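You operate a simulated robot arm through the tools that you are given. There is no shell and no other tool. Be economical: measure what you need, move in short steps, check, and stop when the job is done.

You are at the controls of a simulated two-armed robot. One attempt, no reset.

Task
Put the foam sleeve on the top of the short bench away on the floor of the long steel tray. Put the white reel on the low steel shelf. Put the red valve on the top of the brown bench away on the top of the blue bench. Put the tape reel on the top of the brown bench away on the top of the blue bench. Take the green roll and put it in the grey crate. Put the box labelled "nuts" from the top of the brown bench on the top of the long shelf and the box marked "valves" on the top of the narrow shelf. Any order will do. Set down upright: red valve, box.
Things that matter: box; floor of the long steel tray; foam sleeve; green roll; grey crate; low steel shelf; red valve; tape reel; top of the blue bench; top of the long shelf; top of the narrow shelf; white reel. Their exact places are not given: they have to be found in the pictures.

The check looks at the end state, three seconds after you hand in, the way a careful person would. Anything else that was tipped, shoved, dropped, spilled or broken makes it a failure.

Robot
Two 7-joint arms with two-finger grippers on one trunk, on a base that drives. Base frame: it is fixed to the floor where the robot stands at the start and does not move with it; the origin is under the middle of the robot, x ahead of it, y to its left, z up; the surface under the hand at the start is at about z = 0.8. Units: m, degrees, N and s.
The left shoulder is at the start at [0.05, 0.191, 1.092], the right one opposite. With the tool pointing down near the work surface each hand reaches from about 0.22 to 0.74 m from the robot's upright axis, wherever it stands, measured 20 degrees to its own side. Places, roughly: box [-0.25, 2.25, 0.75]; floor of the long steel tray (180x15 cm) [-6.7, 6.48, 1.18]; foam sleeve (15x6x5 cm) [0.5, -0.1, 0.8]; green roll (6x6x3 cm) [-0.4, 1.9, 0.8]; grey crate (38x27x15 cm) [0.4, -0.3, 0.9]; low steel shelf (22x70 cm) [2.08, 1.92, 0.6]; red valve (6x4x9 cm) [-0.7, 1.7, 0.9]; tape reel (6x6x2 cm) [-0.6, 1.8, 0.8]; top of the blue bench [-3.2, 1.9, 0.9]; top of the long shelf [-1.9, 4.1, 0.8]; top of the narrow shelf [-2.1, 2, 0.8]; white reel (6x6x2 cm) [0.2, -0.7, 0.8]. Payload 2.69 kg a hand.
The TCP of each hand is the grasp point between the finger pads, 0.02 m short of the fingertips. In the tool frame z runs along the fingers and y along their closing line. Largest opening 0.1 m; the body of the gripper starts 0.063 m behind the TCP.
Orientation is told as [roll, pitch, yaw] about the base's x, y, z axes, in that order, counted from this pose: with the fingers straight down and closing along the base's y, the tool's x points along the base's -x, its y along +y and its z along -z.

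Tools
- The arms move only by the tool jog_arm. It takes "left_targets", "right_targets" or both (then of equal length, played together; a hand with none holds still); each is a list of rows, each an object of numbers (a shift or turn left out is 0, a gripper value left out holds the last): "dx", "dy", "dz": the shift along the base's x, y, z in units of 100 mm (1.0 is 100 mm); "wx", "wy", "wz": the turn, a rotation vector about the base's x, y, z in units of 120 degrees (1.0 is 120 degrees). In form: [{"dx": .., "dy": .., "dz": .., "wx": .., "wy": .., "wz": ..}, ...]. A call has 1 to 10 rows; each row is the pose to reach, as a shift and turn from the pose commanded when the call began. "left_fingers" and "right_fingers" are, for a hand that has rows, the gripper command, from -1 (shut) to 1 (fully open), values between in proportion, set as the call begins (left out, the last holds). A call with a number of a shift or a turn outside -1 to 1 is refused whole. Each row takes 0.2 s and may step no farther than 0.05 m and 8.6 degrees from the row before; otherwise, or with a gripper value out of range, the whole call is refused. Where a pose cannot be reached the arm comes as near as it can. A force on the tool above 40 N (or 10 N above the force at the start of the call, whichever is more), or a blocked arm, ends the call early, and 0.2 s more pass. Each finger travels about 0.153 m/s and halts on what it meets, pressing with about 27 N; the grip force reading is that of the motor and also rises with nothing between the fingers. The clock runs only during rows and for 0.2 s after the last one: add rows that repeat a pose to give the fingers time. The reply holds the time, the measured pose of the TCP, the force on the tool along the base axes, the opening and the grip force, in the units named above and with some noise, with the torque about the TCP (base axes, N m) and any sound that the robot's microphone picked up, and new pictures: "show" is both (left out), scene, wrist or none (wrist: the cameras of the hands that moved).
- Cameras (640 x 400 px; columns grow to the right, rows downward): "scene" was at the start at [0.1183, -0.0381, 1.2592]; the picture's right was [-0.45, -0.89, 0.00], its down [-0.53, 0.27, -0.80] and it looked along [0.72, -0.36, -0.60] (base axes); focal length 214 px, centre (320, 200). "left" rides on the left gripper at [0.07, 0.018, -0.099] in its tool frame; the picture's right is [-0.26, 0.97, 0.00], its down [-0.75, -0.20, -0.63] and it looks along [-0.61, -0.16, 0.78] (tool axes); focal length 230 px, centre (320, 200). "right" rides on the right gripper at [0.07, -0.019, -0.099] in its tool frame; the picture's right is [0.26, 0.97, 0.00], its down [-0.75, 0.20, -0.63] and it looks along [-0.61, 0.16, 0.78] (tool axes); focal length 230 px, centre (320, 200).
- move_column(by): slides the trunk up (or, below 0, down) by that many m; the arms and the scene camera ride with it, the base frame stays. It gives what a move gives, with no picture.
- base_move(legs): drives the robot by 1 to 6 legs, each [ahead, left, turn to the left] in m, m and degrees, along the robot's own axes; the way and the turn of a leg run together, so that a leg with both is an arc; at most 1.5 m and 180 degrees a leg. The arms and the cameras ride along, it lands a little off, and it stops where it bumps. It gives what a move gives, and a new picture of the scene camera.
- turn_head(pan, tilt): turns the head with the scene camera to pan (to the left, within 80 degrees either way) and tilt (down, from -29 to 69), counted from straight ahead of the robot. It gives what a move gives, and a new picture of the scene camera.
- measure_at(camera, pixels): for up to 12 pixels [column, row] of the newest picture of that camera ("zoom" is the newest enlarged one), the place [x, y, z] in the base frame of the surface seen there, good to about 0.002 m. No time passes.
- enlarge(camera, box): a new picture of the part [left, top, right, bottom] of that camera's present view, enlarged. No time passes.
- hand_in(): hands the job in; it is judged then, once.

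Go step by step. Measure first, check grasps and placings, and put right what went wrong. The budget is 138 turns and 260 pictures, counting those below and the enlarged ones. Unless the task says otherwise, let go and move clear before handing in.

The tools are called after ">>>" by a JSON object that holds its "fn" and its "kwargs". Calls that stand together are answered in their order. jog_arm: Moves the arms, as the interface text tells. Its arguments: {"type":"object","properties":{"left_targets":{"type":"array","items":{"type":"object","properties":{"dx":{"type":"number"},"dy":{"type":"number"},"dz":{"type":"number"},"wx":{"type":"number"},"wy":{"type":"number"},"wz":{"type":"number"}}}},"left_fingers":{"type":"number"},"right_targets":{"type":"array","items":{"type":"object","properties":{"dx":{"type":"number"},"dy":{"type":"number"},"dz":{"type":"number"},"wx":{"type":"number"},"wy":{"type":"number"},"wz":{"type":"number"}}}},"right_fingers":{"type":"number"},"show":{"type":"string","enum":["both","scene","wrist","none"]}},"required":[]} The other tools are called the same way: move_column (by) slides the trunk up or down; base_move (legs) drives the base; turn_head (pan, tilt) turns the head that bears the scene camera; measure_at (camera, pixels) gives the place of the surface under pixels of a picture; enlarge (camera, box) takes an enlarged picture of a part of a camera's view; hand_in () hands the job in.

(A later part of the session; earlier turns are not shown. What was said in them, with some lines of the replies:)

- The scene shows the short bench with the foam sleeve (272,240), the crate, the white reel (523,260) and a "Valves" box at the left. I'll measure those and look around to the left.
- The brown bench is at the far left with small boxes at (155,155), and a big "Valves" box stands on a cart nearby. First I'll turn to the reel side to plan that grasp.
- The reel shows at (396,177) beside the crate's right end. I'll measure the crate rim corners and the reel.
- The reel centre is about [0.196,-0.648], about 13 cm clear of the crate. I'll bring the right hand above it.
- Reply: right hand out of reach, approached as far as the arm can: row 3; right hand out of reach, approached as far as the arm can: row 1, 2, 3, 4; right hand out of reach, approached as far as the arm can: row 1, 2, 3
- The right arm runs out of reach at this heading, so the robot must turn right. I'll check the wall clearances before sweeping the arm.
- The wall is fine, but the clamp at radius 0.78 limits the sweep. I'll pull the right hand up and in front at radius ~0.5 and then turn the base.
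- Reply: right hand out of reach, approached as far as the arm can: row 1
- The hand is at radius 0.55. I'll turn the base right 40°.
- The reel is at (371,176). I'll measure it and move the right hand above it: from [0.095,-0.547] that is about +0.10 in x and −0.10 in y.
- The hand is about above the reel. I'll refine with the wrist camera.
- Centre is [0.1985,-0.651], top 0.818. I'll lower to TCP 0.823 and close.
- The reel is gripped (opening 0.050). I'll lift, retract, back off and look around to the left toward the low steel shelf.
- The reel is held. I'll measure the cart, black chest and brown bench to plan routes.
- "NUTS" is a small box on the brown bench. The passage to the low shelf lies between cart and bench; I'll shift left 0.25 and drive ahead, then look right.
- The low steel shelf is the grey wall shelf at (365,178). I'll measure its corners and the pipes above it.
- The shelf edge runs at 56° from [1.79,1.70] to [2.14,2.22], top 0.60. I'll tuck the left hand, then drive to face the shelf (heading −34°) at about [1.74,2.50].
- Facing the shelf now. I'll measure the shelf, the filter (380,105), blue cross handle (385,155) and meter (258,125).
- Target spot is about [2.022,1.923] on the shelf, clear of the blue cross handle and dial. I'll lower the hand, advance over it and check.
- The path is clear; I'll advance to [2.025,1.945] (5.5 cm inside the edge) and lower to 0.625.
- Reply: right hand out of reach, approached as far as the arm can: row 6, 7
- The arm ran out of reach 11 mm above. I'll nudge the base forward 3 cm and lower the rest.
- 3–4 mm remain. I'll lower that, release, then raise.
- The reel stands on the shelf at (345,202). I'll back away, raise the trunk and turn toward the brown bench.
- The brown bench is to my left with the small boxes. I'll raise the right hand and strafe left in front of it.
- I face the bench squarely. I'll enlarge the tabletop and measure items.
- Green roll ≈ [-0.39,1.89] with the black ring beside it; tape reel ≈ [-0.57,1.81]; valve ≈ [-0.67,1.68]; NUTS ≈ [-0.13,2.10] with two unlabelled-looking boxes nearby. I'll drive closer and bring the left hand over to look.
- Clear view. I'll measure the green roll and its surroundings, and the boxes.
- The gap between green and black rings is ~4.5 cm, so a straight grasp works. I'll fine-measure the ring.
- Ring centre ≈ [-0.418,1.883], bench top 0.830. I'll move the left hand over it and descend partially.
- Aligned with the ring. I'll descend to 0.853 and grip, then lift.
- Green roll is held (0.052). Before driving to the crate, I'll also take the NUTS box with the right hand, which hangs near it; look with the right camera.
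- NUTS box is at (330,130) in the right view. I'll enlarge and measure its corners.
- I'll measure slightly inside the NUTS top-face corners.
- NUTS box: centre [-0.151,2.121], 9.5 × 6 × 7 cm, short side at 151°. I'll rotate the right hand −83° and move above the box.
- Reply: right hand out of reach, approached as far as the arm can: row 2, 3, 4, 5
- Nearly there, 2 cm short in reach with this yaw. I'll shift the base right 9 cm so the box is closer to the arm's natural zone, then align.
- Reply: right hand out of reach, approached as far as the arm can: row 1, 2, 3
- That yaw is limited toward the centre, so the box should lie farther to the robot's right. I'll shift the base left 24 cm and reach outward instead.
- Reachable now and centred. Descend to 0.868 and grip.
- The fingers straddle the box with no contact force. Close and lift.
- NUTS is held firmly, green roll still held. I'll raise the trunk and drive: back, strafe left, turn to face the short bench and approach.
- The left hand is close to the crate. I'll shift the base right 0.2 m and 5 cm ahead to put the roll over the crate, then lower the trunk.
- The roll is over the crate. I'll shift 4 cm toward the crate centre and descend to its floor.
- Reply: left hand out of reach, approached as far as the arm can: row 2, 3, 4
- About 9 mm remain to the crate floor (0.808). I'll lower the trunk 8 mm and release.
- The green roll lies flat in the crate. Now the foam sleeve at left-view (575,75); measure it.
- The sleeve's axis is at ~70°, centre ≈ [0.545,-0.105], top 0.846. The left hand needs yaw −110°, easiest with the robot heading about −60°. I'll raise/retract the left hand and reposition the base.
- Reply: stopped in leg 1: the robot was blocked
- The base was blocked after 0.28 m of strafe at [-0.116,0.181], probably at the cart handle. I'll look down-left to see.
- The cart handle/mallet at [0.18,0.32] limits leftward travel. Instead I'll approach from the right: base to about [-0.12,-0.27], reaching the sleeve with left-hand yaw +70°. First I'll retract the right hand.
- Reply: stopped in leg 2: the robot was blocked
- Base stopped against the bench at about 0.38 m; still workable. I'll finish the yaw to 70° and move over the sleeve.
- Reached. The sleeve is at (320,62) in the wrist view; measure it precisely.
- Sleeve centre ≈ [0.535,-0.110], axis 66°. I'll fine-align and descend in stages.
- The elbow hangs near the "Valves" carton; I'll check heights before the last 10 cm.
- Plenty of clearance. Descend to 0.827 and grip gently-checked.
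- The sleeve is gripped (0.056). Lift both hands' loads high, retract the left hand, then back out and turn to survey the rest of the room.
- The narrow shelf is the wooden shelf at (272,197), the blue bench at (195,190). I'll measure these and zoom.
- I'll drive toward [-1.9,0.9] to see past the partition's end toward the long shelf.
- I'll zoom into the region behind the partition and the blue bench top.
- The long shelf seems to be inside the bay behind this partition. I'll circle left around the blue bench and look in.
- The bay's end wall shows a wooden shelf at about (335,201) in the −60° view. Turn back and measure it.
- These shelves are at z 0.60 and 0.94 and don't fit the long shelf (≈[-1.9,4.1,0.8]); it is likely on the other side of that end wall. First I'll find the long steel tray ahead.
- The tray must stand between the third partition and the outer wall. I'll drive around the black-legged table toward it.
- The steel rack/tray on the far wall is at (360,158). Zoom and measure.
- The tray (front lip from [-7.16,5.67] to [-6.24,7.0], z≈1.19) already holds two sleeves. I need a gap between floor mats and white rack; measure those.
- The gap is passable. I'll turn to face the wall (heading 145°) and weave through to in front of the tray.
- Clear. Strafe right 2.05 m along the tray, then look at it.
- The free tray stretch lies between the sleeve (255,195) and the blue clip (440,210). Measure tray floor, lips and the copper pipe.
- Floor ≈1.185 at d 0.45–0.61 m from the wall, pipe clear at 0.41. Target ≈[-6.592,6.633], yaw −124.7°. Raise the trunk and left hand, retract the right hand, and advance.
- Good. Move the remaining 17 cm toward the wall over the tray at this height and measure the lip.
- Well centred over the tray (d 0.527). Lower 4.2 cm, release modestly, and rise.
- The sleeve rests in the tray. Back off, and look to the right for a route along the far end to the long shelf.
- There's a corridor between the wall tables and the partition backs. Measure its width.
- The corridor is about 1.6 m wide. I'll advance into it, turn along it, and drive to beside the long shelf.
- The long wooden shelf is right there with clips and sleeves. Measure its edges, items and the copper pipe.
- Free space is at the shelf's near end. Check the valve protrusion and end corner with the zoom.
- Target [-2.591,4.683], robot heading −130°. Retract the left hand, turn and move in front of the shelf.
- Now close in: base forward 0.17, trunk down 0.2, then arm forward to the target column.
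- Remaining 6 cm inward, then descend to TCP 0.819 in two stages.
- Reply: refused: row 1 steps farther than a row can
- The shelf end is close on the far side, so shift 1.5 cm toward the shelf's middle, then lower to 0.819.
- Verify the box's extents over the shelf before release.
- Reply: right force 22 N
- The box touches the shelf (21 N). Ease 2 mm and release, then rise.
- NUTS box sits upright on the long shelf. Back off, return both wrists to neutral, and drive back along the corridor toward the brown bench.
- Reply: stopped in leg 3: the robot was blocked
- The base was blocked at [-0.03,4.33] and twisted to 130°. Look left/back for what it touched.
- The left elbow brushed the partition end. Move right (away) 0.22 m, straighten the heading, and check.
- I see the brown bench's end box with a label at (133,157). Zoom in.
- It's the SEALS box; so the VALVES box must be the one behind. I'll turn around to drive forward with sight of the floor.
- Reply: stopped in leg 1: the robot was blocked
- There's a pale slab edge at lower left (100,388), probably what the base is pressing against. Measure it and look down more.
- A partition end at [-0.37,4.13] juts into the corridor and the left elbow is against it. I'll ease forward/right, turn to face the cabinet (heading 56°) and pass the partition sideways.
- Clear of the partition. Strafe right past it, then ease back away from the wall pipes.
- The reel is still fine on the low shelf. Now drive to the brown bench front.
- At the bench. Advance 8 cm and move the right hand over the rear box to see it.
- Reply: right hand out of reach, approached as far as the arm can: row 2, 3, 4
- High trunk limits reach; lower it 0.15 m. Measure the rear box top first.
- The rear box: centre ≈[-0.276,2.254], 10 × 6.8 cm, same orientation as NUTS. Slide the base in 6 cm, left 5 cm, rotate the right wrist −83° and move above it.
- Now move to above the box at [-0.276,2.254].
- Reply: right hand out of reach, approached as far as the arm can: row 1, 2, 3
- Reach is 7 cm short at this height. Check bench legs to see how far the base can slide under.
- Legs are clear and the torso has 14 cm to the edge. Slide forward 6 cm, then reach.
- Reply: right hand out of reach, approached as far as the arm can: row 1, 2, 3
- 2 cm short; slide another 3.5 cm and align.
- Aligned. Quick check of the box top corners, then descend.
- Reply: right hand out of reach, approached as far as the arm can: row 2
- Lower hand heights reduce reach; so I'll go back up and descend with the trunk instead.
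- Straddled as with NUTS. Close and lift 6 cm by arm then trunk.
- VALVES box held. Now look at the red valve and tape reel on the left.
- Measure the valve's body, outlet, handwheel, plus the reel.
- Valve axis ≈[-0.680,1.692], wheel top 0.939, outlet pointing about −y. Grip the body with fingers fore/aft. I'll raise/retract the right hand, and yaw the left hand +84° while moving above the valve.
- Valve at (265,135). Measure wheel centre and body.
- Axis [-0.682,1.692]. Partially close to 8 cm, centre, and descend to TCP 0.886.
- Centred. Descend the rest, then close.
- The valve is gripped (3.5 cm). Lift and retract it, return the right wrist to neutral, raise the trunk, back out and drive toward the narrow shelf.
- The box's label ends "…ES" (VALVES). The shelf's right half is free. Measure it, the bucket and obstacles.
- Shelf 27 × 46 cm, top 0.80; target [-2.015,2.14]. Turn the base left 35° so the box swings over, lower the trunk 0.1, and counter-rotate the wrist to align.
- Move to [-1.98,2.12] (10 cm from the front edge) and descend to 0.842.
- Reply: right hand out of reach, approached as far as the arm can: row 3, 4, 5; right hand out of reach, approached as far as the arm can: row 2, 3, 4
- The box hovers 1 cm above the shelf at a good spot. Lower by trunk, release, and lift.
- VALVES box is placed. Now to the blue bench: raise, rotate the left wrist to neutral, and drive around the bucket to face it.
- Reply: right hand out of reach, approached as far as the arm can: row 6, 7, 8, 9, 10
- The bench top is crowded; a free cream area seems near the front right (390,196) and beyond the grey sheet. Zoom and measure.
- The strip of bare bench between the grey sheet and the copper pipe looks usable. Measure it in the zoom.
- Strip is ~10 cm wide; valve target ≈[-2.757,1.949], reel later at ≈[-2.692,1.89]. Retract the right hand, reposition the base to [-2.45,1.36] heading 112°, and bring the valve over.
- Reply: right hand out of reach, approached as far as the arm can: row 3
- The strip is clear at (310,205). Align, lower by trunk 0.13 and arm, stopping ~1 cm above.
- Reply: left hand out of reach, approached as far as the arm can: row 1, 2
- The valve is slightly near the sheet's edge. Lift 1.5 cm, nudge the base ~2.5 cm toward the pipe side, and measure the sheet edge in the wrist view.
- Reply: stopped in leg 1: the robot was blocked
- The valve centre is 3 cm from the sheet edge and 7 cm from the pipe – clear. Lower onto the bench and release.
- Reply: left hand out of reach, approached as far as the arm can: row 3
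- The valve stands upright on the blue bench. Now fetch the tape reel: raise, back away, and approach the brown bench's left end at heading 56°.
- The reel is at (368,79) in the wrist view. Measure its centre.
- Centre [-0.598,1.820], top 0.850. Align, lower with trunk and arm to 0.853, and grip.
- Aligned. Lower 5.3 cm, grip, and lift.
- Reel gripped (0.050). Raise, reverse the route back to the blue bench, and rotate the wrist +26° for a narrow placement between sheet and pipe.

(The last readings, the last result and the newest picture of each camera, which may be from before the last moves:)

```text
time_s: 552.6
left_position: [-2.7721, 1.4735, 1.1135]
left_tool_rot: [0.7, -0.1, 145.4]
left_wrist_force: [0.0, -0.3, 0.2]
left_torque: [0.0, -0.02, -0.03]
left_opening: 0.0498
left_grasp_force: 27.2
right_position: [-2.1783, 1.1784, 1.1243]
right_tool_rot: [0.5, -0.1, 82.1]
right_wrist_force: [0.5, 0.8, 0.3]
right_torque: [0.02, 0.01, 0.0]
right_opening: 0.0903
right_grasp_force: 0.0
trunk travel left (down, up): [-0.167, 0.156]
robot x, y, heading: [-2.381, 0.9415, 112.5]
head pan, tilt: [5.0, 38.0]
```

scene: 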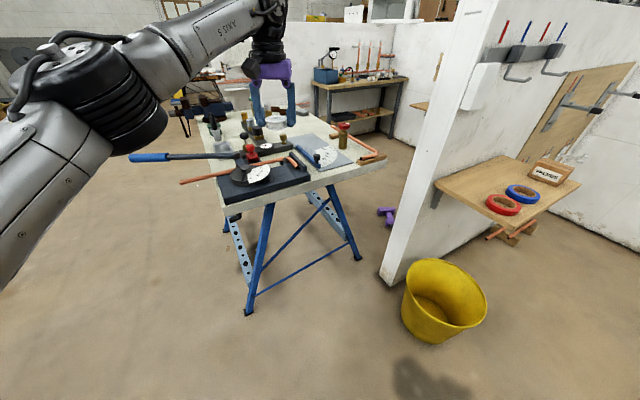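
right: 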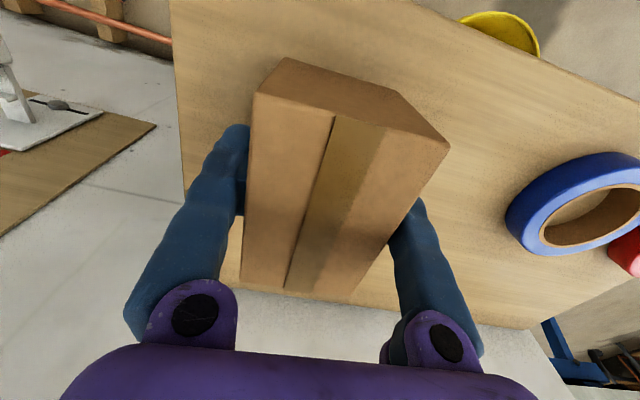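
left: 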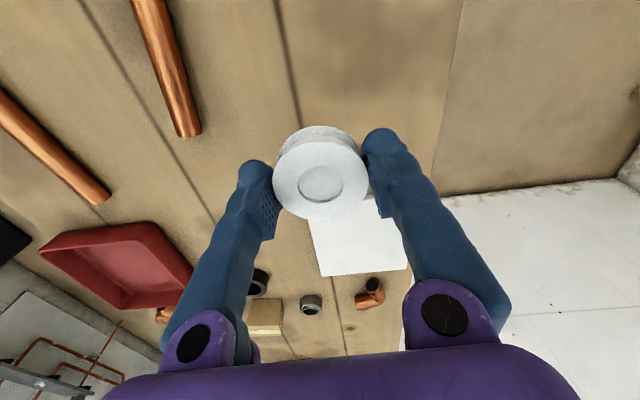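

Drive in, then swing the reel to above [-2.70,1.885].

>>> {"fn": "base_move", "kwargs": {"legs": [[0.385, -0.07, 0]]}}

>>> {"fn": "jog_arm", "kwargs": {"left_targets": [{"dx": 0.38, "dy": 0.07}, {"dx": 0.77, "dy": 0.14}], "show": "none"}}

>>> {"fn": "jog_arm", "kwargs": {"left_targets": [{"dx": 0.38, "dy": 0.07}, {"dx": 0.77, "dy": 0.14}, {"dx": 0.77, "dy": 0.14}], "show": "wrist"}}

```text
time_s: 555.1
left_position: [-2.8558, 1.8574, 1.1128]
left_tool_rot: [0.8, 0.0, 145.3]
left_wrist_force: [-0.4, 0.0, -0.2]
left_torque: [0.01, -0.02, 0.0]
left_opening: 0.0499
left_grasp_force: 27.4
right_position: [-2.262, 1.5642, 1.1246]
right_tool_rot: [0.5, -0.1, 82.3]
right_wrist_force: [-0.2, 0.4, 1.0]
right_torque: [0.02, 0.0, -0.02]
right_opening: 0.0901
right_grasp_force: 0.0
trunk travel left (down, up): [-0.167, 0.156]
robot x, y, heading: [-2.4636, 1.3247, 112.6]
head pan, tilt: [5.0, 38.0]
```

scene: 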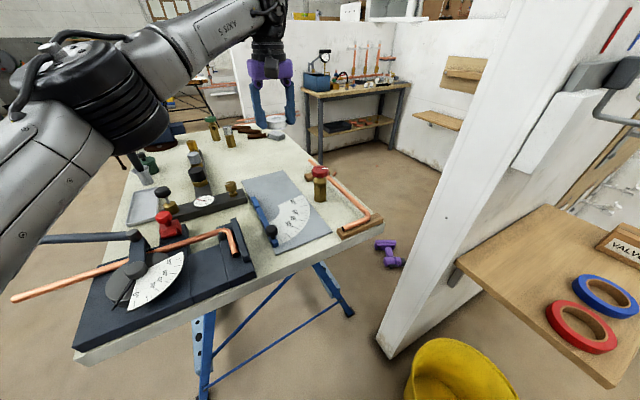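

```text
time_s: 555.7
left_position: [-2.7794, 1.8705, 1.1126]
left_tool_rot: [0.6, -0.1, 145.5]
left_wrist_force: [-0.6, -0.7, 0.3]
left_torque: [0.0, 0.02, 0.05]
left_opening: 0.0493
left_grasp_force: 26.8
right_position: [-2.2617, 1.5644, 1.1235]
right_tool_rot: [0.4, -0.1, 82.2]
right_wrist_force: [-0.2, 0.4, -0.9]
right_torque: [-0.02, 0.0, 0.02]
right_opening: 0.0899
right_grasp_force: 0.1
trunk travel left (down, up): [-0.167, 0.156]
robot x, y, heading: [-2.4646, 1.3249, 112.4]
head pan, tilt: [5.0, 38.0]
```

```text
time_s: 556.5
left_position: [-2.701, 1.8853, 1.1138]
left_tool_rot: [0.6, 0.0, 145.5]
left_wrist_force: [-0.7, 0.1, -0.4]
left_torque: [-0.02, -0.01, 0.06]
left_opening: 0.0496
left_grasp_force: 27.8
right_position: [-2.2626, 1.5628, 1.1246]
right_tool_rot: [0.4, 0.0, 82.2]
right_wrist_force: [-0.5, 0.2, -0.1]
right_torque: [0.01, -0.01, 0.01]
right_opening: 0.0901
right_grasp_force: 0.1
trunk travel left (down, up): [-0.167, 0.156]
robot x, y, heading: [-2.4665, 1.3263, 112.7]
head pan, tilt: [5.0, 38.0]
```

left: 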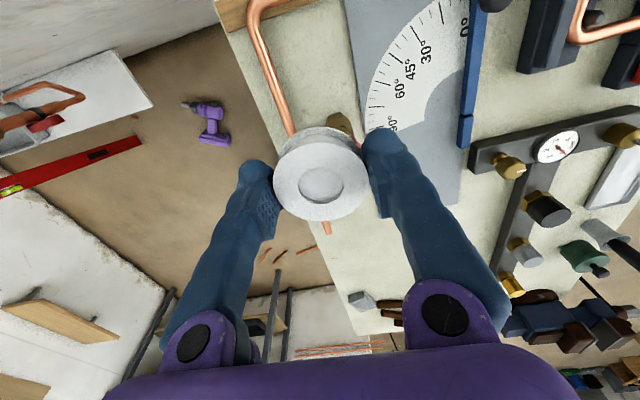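

Use the last scene picture to measure the gap precisely: sheet edge, pipe, block, valve base.

>>> {"fn": "measure_at", "kwargs": {"camera": "scene", "pixels": [[322, 218], [330, 232], [313, 202], [346, 190], [358, 203], [366, 212], [343, 228], [340, 222], [335, 212], [340, 205], [318, 198], [330, 205]]}}

>>> {"fn": "enlarge", "kwargs": {"camera": "scene", "box": [290, 150, 400, 250]}}

```text
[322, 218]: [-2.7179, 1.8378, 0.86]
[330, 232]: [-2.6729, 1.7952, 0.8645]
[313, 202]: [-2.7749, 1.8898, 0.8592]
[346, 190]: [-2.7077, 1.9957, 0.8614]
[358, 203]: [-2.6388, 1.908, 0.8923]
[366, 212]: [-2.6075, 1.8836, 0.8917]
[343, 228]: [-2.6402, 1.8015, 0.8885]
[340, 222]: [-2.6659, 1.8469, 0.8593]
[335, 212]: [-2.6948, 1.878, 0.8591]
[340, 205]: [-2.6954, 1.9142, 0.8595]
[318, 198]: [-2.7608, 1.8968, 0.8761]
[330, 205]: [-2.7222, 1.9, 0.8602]
```

```text
4.00 times, centred on (345, 200) of scene
```

zoom: 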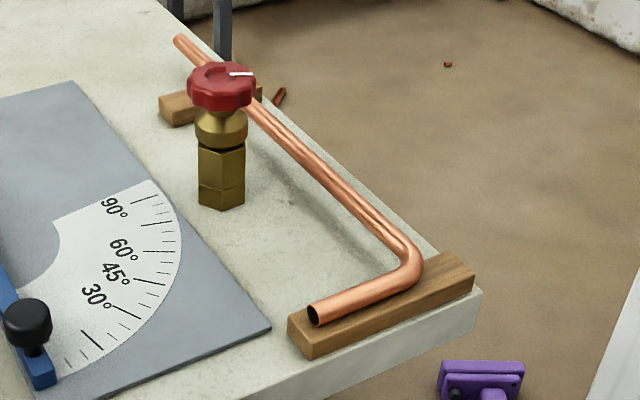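

Best spot Q=[-2.692,1.878]: 8 cm from the valve, 4.7 cm from sheet, 5.5 cm from pipe. Shift slightly, lower by trunk 0.14 and arm to ~1 cm above and look.

>>> {"fn": "jog_arm", "kwargs": {"left_targets": [{"dx": 0.09, "dy": -0.07}, {"dx": 0.09, "dy": -0.07}], "show": "none"}}

>>> {"fn": "move_column", "kwargs": {"by": -0.14}}

>>> {"fn": "jog_arm", "kwargs": {"left_targets": [{"dz": -0.4}, {"dz": -0.78}, {"dz": -0.78}], "show": "both"}}

```text
time_s: 557.1
left_position: [-2.6928, 1.8786, 1.1131]
left_tool_rot: [0.6, -0.1, 145.5]
left_wrist_force: [0.5, -0.3, -0.1]
left_torque: [0.03, 0.0, -0.01]
left_opening: 0.0495
left_grasp_force: 27.1
right_position: [-2.2599, 1.5659, 1.1242]
right_tool_rot: [0.5, -0.1, 82.2]
right_wrist_force: [-0.3, -0.7, 0.0]
right_torque: [0.04, -0.01, 0.0]
right_opening: 0.0899
right_grasp_force: 0.1
trunk travel left (down, up): [-0.167, 0.156]
robot x, y, heading: [-2.4614, 1.3236, 112.4]
head pan, tilt: [5.0, 38.0]
```

```text
time_s: 558.8
left_position: [-2.6937, 1.8785, 0.9738]
left_tool_rot: [0.6, -0.1, 145.4]
left_wrist_force: [1.0, 1.0, 0.5]
left_torque: [0.03, -0.03, -0.02]
left_opening: 0.0498
left_grasp_force: 26.9
right_position: [-2.2614, 1.5642, 0.9852]
right_tool_rot: [0.4, 0.0, 82.2]
right_wrist_force: [0.1, 0.8, -0.2]
right_torque: [-0.01, 0.01, 0.0]
right_opening: 0.0902
right_grasp_force: 0.1
trunk travel left (down, up): [-0.027, 0.296]
robot x, y, heading: [-2.4657, 1.3246, 112.8]
head pan, tilt: [5.0, 38.0]
```

```text
time_s: 559.5
left_position: [-2.6923, 1.8758, 0.8951]
left_tool_rot: [0.6, -0.1, 145.5]
left_wrist_force: [0.8, 0.2, -0.1]
left_torque: [0.0, -0.03, -0.01]
left_opening: 0.0496
left_grasp_force: 26.9
right_position: [-2.2614, 1.5659, 0.985]
right_tool_rot: [0.5, -0.1, 82.1]
right_wrist_force: [-0.1, -0.1, -0.4]
right_torque: [0.0, -0.02, -0.01]
right_opening: 0.09
right_grasp_force: 0.1
trunk travel left (down, up): [-0.027, 0.296]
robot x, y, heading: [-2.4662, 1.3253, 112.3]
head pan, tilt: [5.0, 38.0]
```

scene: 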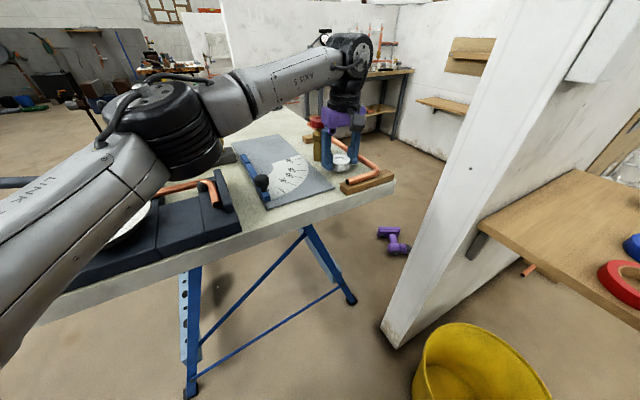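
left: 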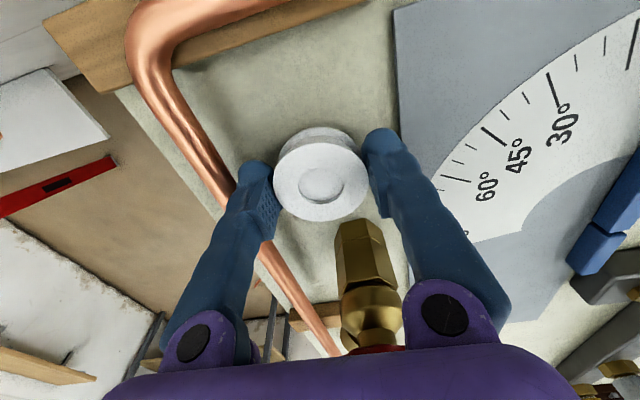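

The valve is 8 cm behind the hand's narrow side – clear. Lower 1.2 cm, open slightly, and lift straight up.

>>> {"fn": "jog_arm", "kwargs": {"left_targets": [{"dz": -0.07, "dy": 0.02}, {"dz": -0.115, "dy": 0.02}, {"dz": -0.115, "dy": 0.02}], "show": "none"}}

>>> {"fn": "jog_arm", "kwargs": {"left_targets": [{}, {}, {}], "left_fingers": 0.18, "show": "none"}}

>>> {"fn": "jog_arm", "kwargs": {"left_targets": [{"dz": 0.3}, {"dz": 0.6}, {"dz": 0.9}], "show": "both"}}

```text
time_s: 560.4
left_position: [-2.6928, 1.8805, 0.8828]
left_tool_rot: [0.6, -0.1, 145.4]
left_wrist_force: [0.1, 0.2, -0.6]
left_torque: [0.01, 0.02, 0.0]
left_opening: 0.0498
left_grasp_force: 26.9
right_position: [-2.262, 1.5644, 0.9836]
right_tool_rot: [0.6, -0.1, 82.3]
right_wrist_force: [-0.9, 0.9, -0.1]
right_torque: [-0.02, 0.03, 0.0]
right_opening: 0.09
right_grasp_force: 0.0
trunk travel left (down, up): [-0.027, 0.296]
robot x, y, heading: [-2.4617, 1.3243, 112.4]
head pan, tilt: [5.0, 38.0]
```

```text
time_s: 561.1
left_position: [-2.6926, 1.8788, 0.8838]
left_tool_rot: [0.5, -0.1, 145.4]
left_wrist_force: [0.9, 0.0, 0.2]
left_torque: [0.02, 0.01, -0.02]
left_opening: 0.059
left_grasp_force: 0.2
right_position: [-2.2617, 1.5646, 0.9847]
right_tool_rot: [0.5, -0.1, 82.2]
right_wrist_force: [-0.1, 0.0, 0.3]
right_torque: [-0.01, -0.03, -0.01]
right_opening: 0.0902
right_grasp_force: 0.0
trunk travel left (down, up): [-0.027, 0.296]
robot x, y, heading: [-2.4647, 1.3237, 112.6]
head pan, tilt: [5.0, 38.0]
```

```text
time_s: 562.0
left_position: [-2.6913, 1.8795, 0.9756]
left_tool_rot: [0.5, -0.1, 145.5]
left_wrist_force: [0.2, 1.3, 0.7]
left_torque: [-0.02, 0.01, 0.0]
left_opening: 0.0588
left_grasp_force: 0.1
right_position: [-2.2618, 1.5635, 0.9854]
right_tool_rot: [0.5, 0.0, 82.2]
right_wrist_force: [-1.0, 0.8, -0.3]
right_torque: [-0.04, 0.04, -0.01]
right_opening: 0.0899
right_grasp_force: 0.1
trunk travel left (down, up): [-0.027, 0.296]
robot x, y, heading: [-2.4642, 1.3252, 112.6]
head pan, tilt: [5.0, 38.0]
```

scene: 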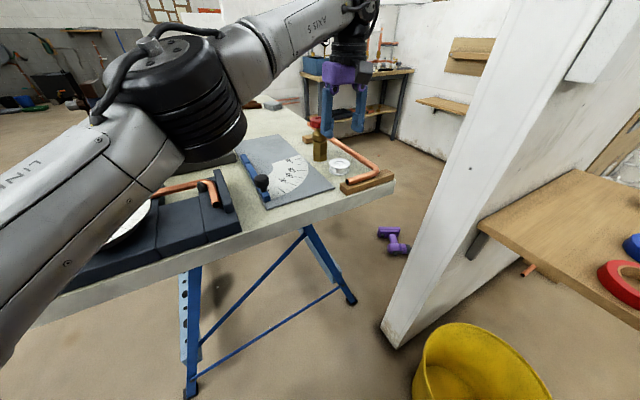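
left: 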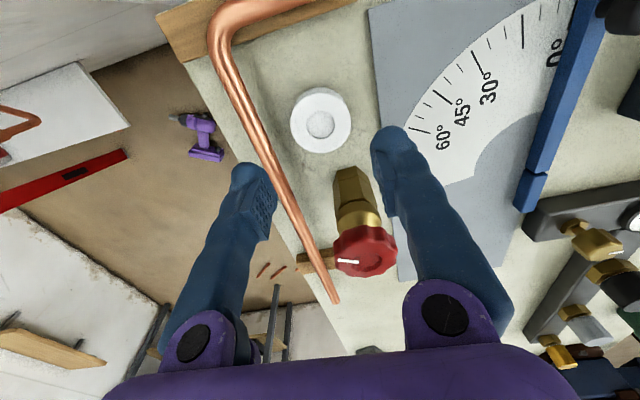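

The reel lies flat beside the upright valve. Raise the trunk, back clear, and then hand in.

>>> {"fn": "move_column", "kwargs": {"by": 0.15}}

>>> {"fn": "base_move", "kwargs": {"legs": [[-0.4, 0.1, 0]]}}

```text
time_s: 563.7
left_position: [-2.6922, 1.8803, 1.1234]
left_tool_rot: [0.7, 0.0, 145.4]
left_wrist_force: [-0.1, -0.4, -0.1]
left_torque: [-0.03, 0.0, -0.01]
left_opening: 0.0589
left_grasp_force: 0.0
right_position: [-2.2619, 1.5658, 1.1347]
right_tool_rot: [0.5, -0.1, 82.1]
right_wrist_force: [0.4, -0.6, -0.6]
right_torque: [0.01, 0.01, -0.01]
right_opening: 0.0899
right_grasp_force: 0.1
trunk travel left (down, up): [-0.177, 0.146]
robot x, y, heading: [-2.4631, 1.324, 112.4]
head pan, tilt: [5.0, 38.0]
```

```text
time_s: 566.3
left_position: [-2.6304, 1.4674, 1.1229]
left_tool_rot: [0.6, -0.2, 145.8]
left_wrist_force: [-0.7, -1.2, 0.8]
left_torque: [0.01, -0.01, 0.01]
left_opening: 0.0592
left_grasp_force: 0.1
right_position: [-2.1983, 1.1542, 1.1349]
right_tool_rot: [0.6, -0.2, 82.5]
right_wrist_force: [-0.2, -0.1, 0.4]
right_torque: [0.02, -0.03, 0.0]
right_opening: 0.0901
right_grasp_force: 0.0
trunk travel left (down, up): [-0.177, 0.146]
robot x, y, heading: [-2.3998, 0.9111, 112.7]
head pan, tilt: [5.0, 38.0]
```

scene: 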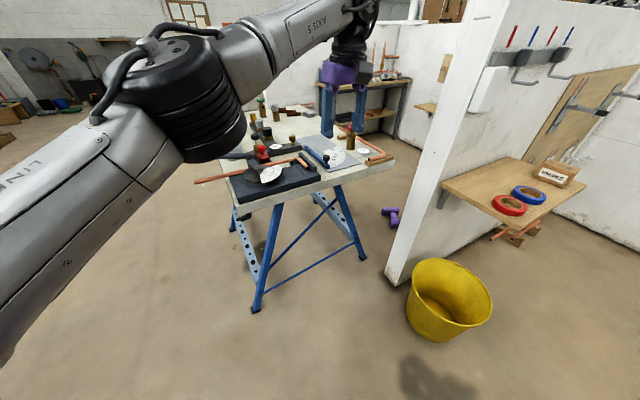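

The VALVES box stands on the narrow shelf, the valve and reel are on the blue bench, and the hands are clear of both. Handing in.

>>> {"fn": "hand_in", "kwargs": {}}

```text
The job is handed in.
```

All seven items were placed where the task asked, and both hands were empty and clear when I handed in.

- **Foam sleeve:** on the floor of the long steel tray.
- **White reel:** on the low steel shelf.
- **Green roll:** flat in the grey crate.
- **NUTS box:** upright on the long shelf.
- **VALVES box:** upright on the narrow shelf.
- **Red valve and tape reel:** on the blue bench, with the valve upright.

The base bumped things a few times while driving: the cart, the short bench, a partition end, and probably the yellow bucket or the blue bench. Nothing looked tipped or moved in the pictures afterwards, but I did not inspect each contact point up close.
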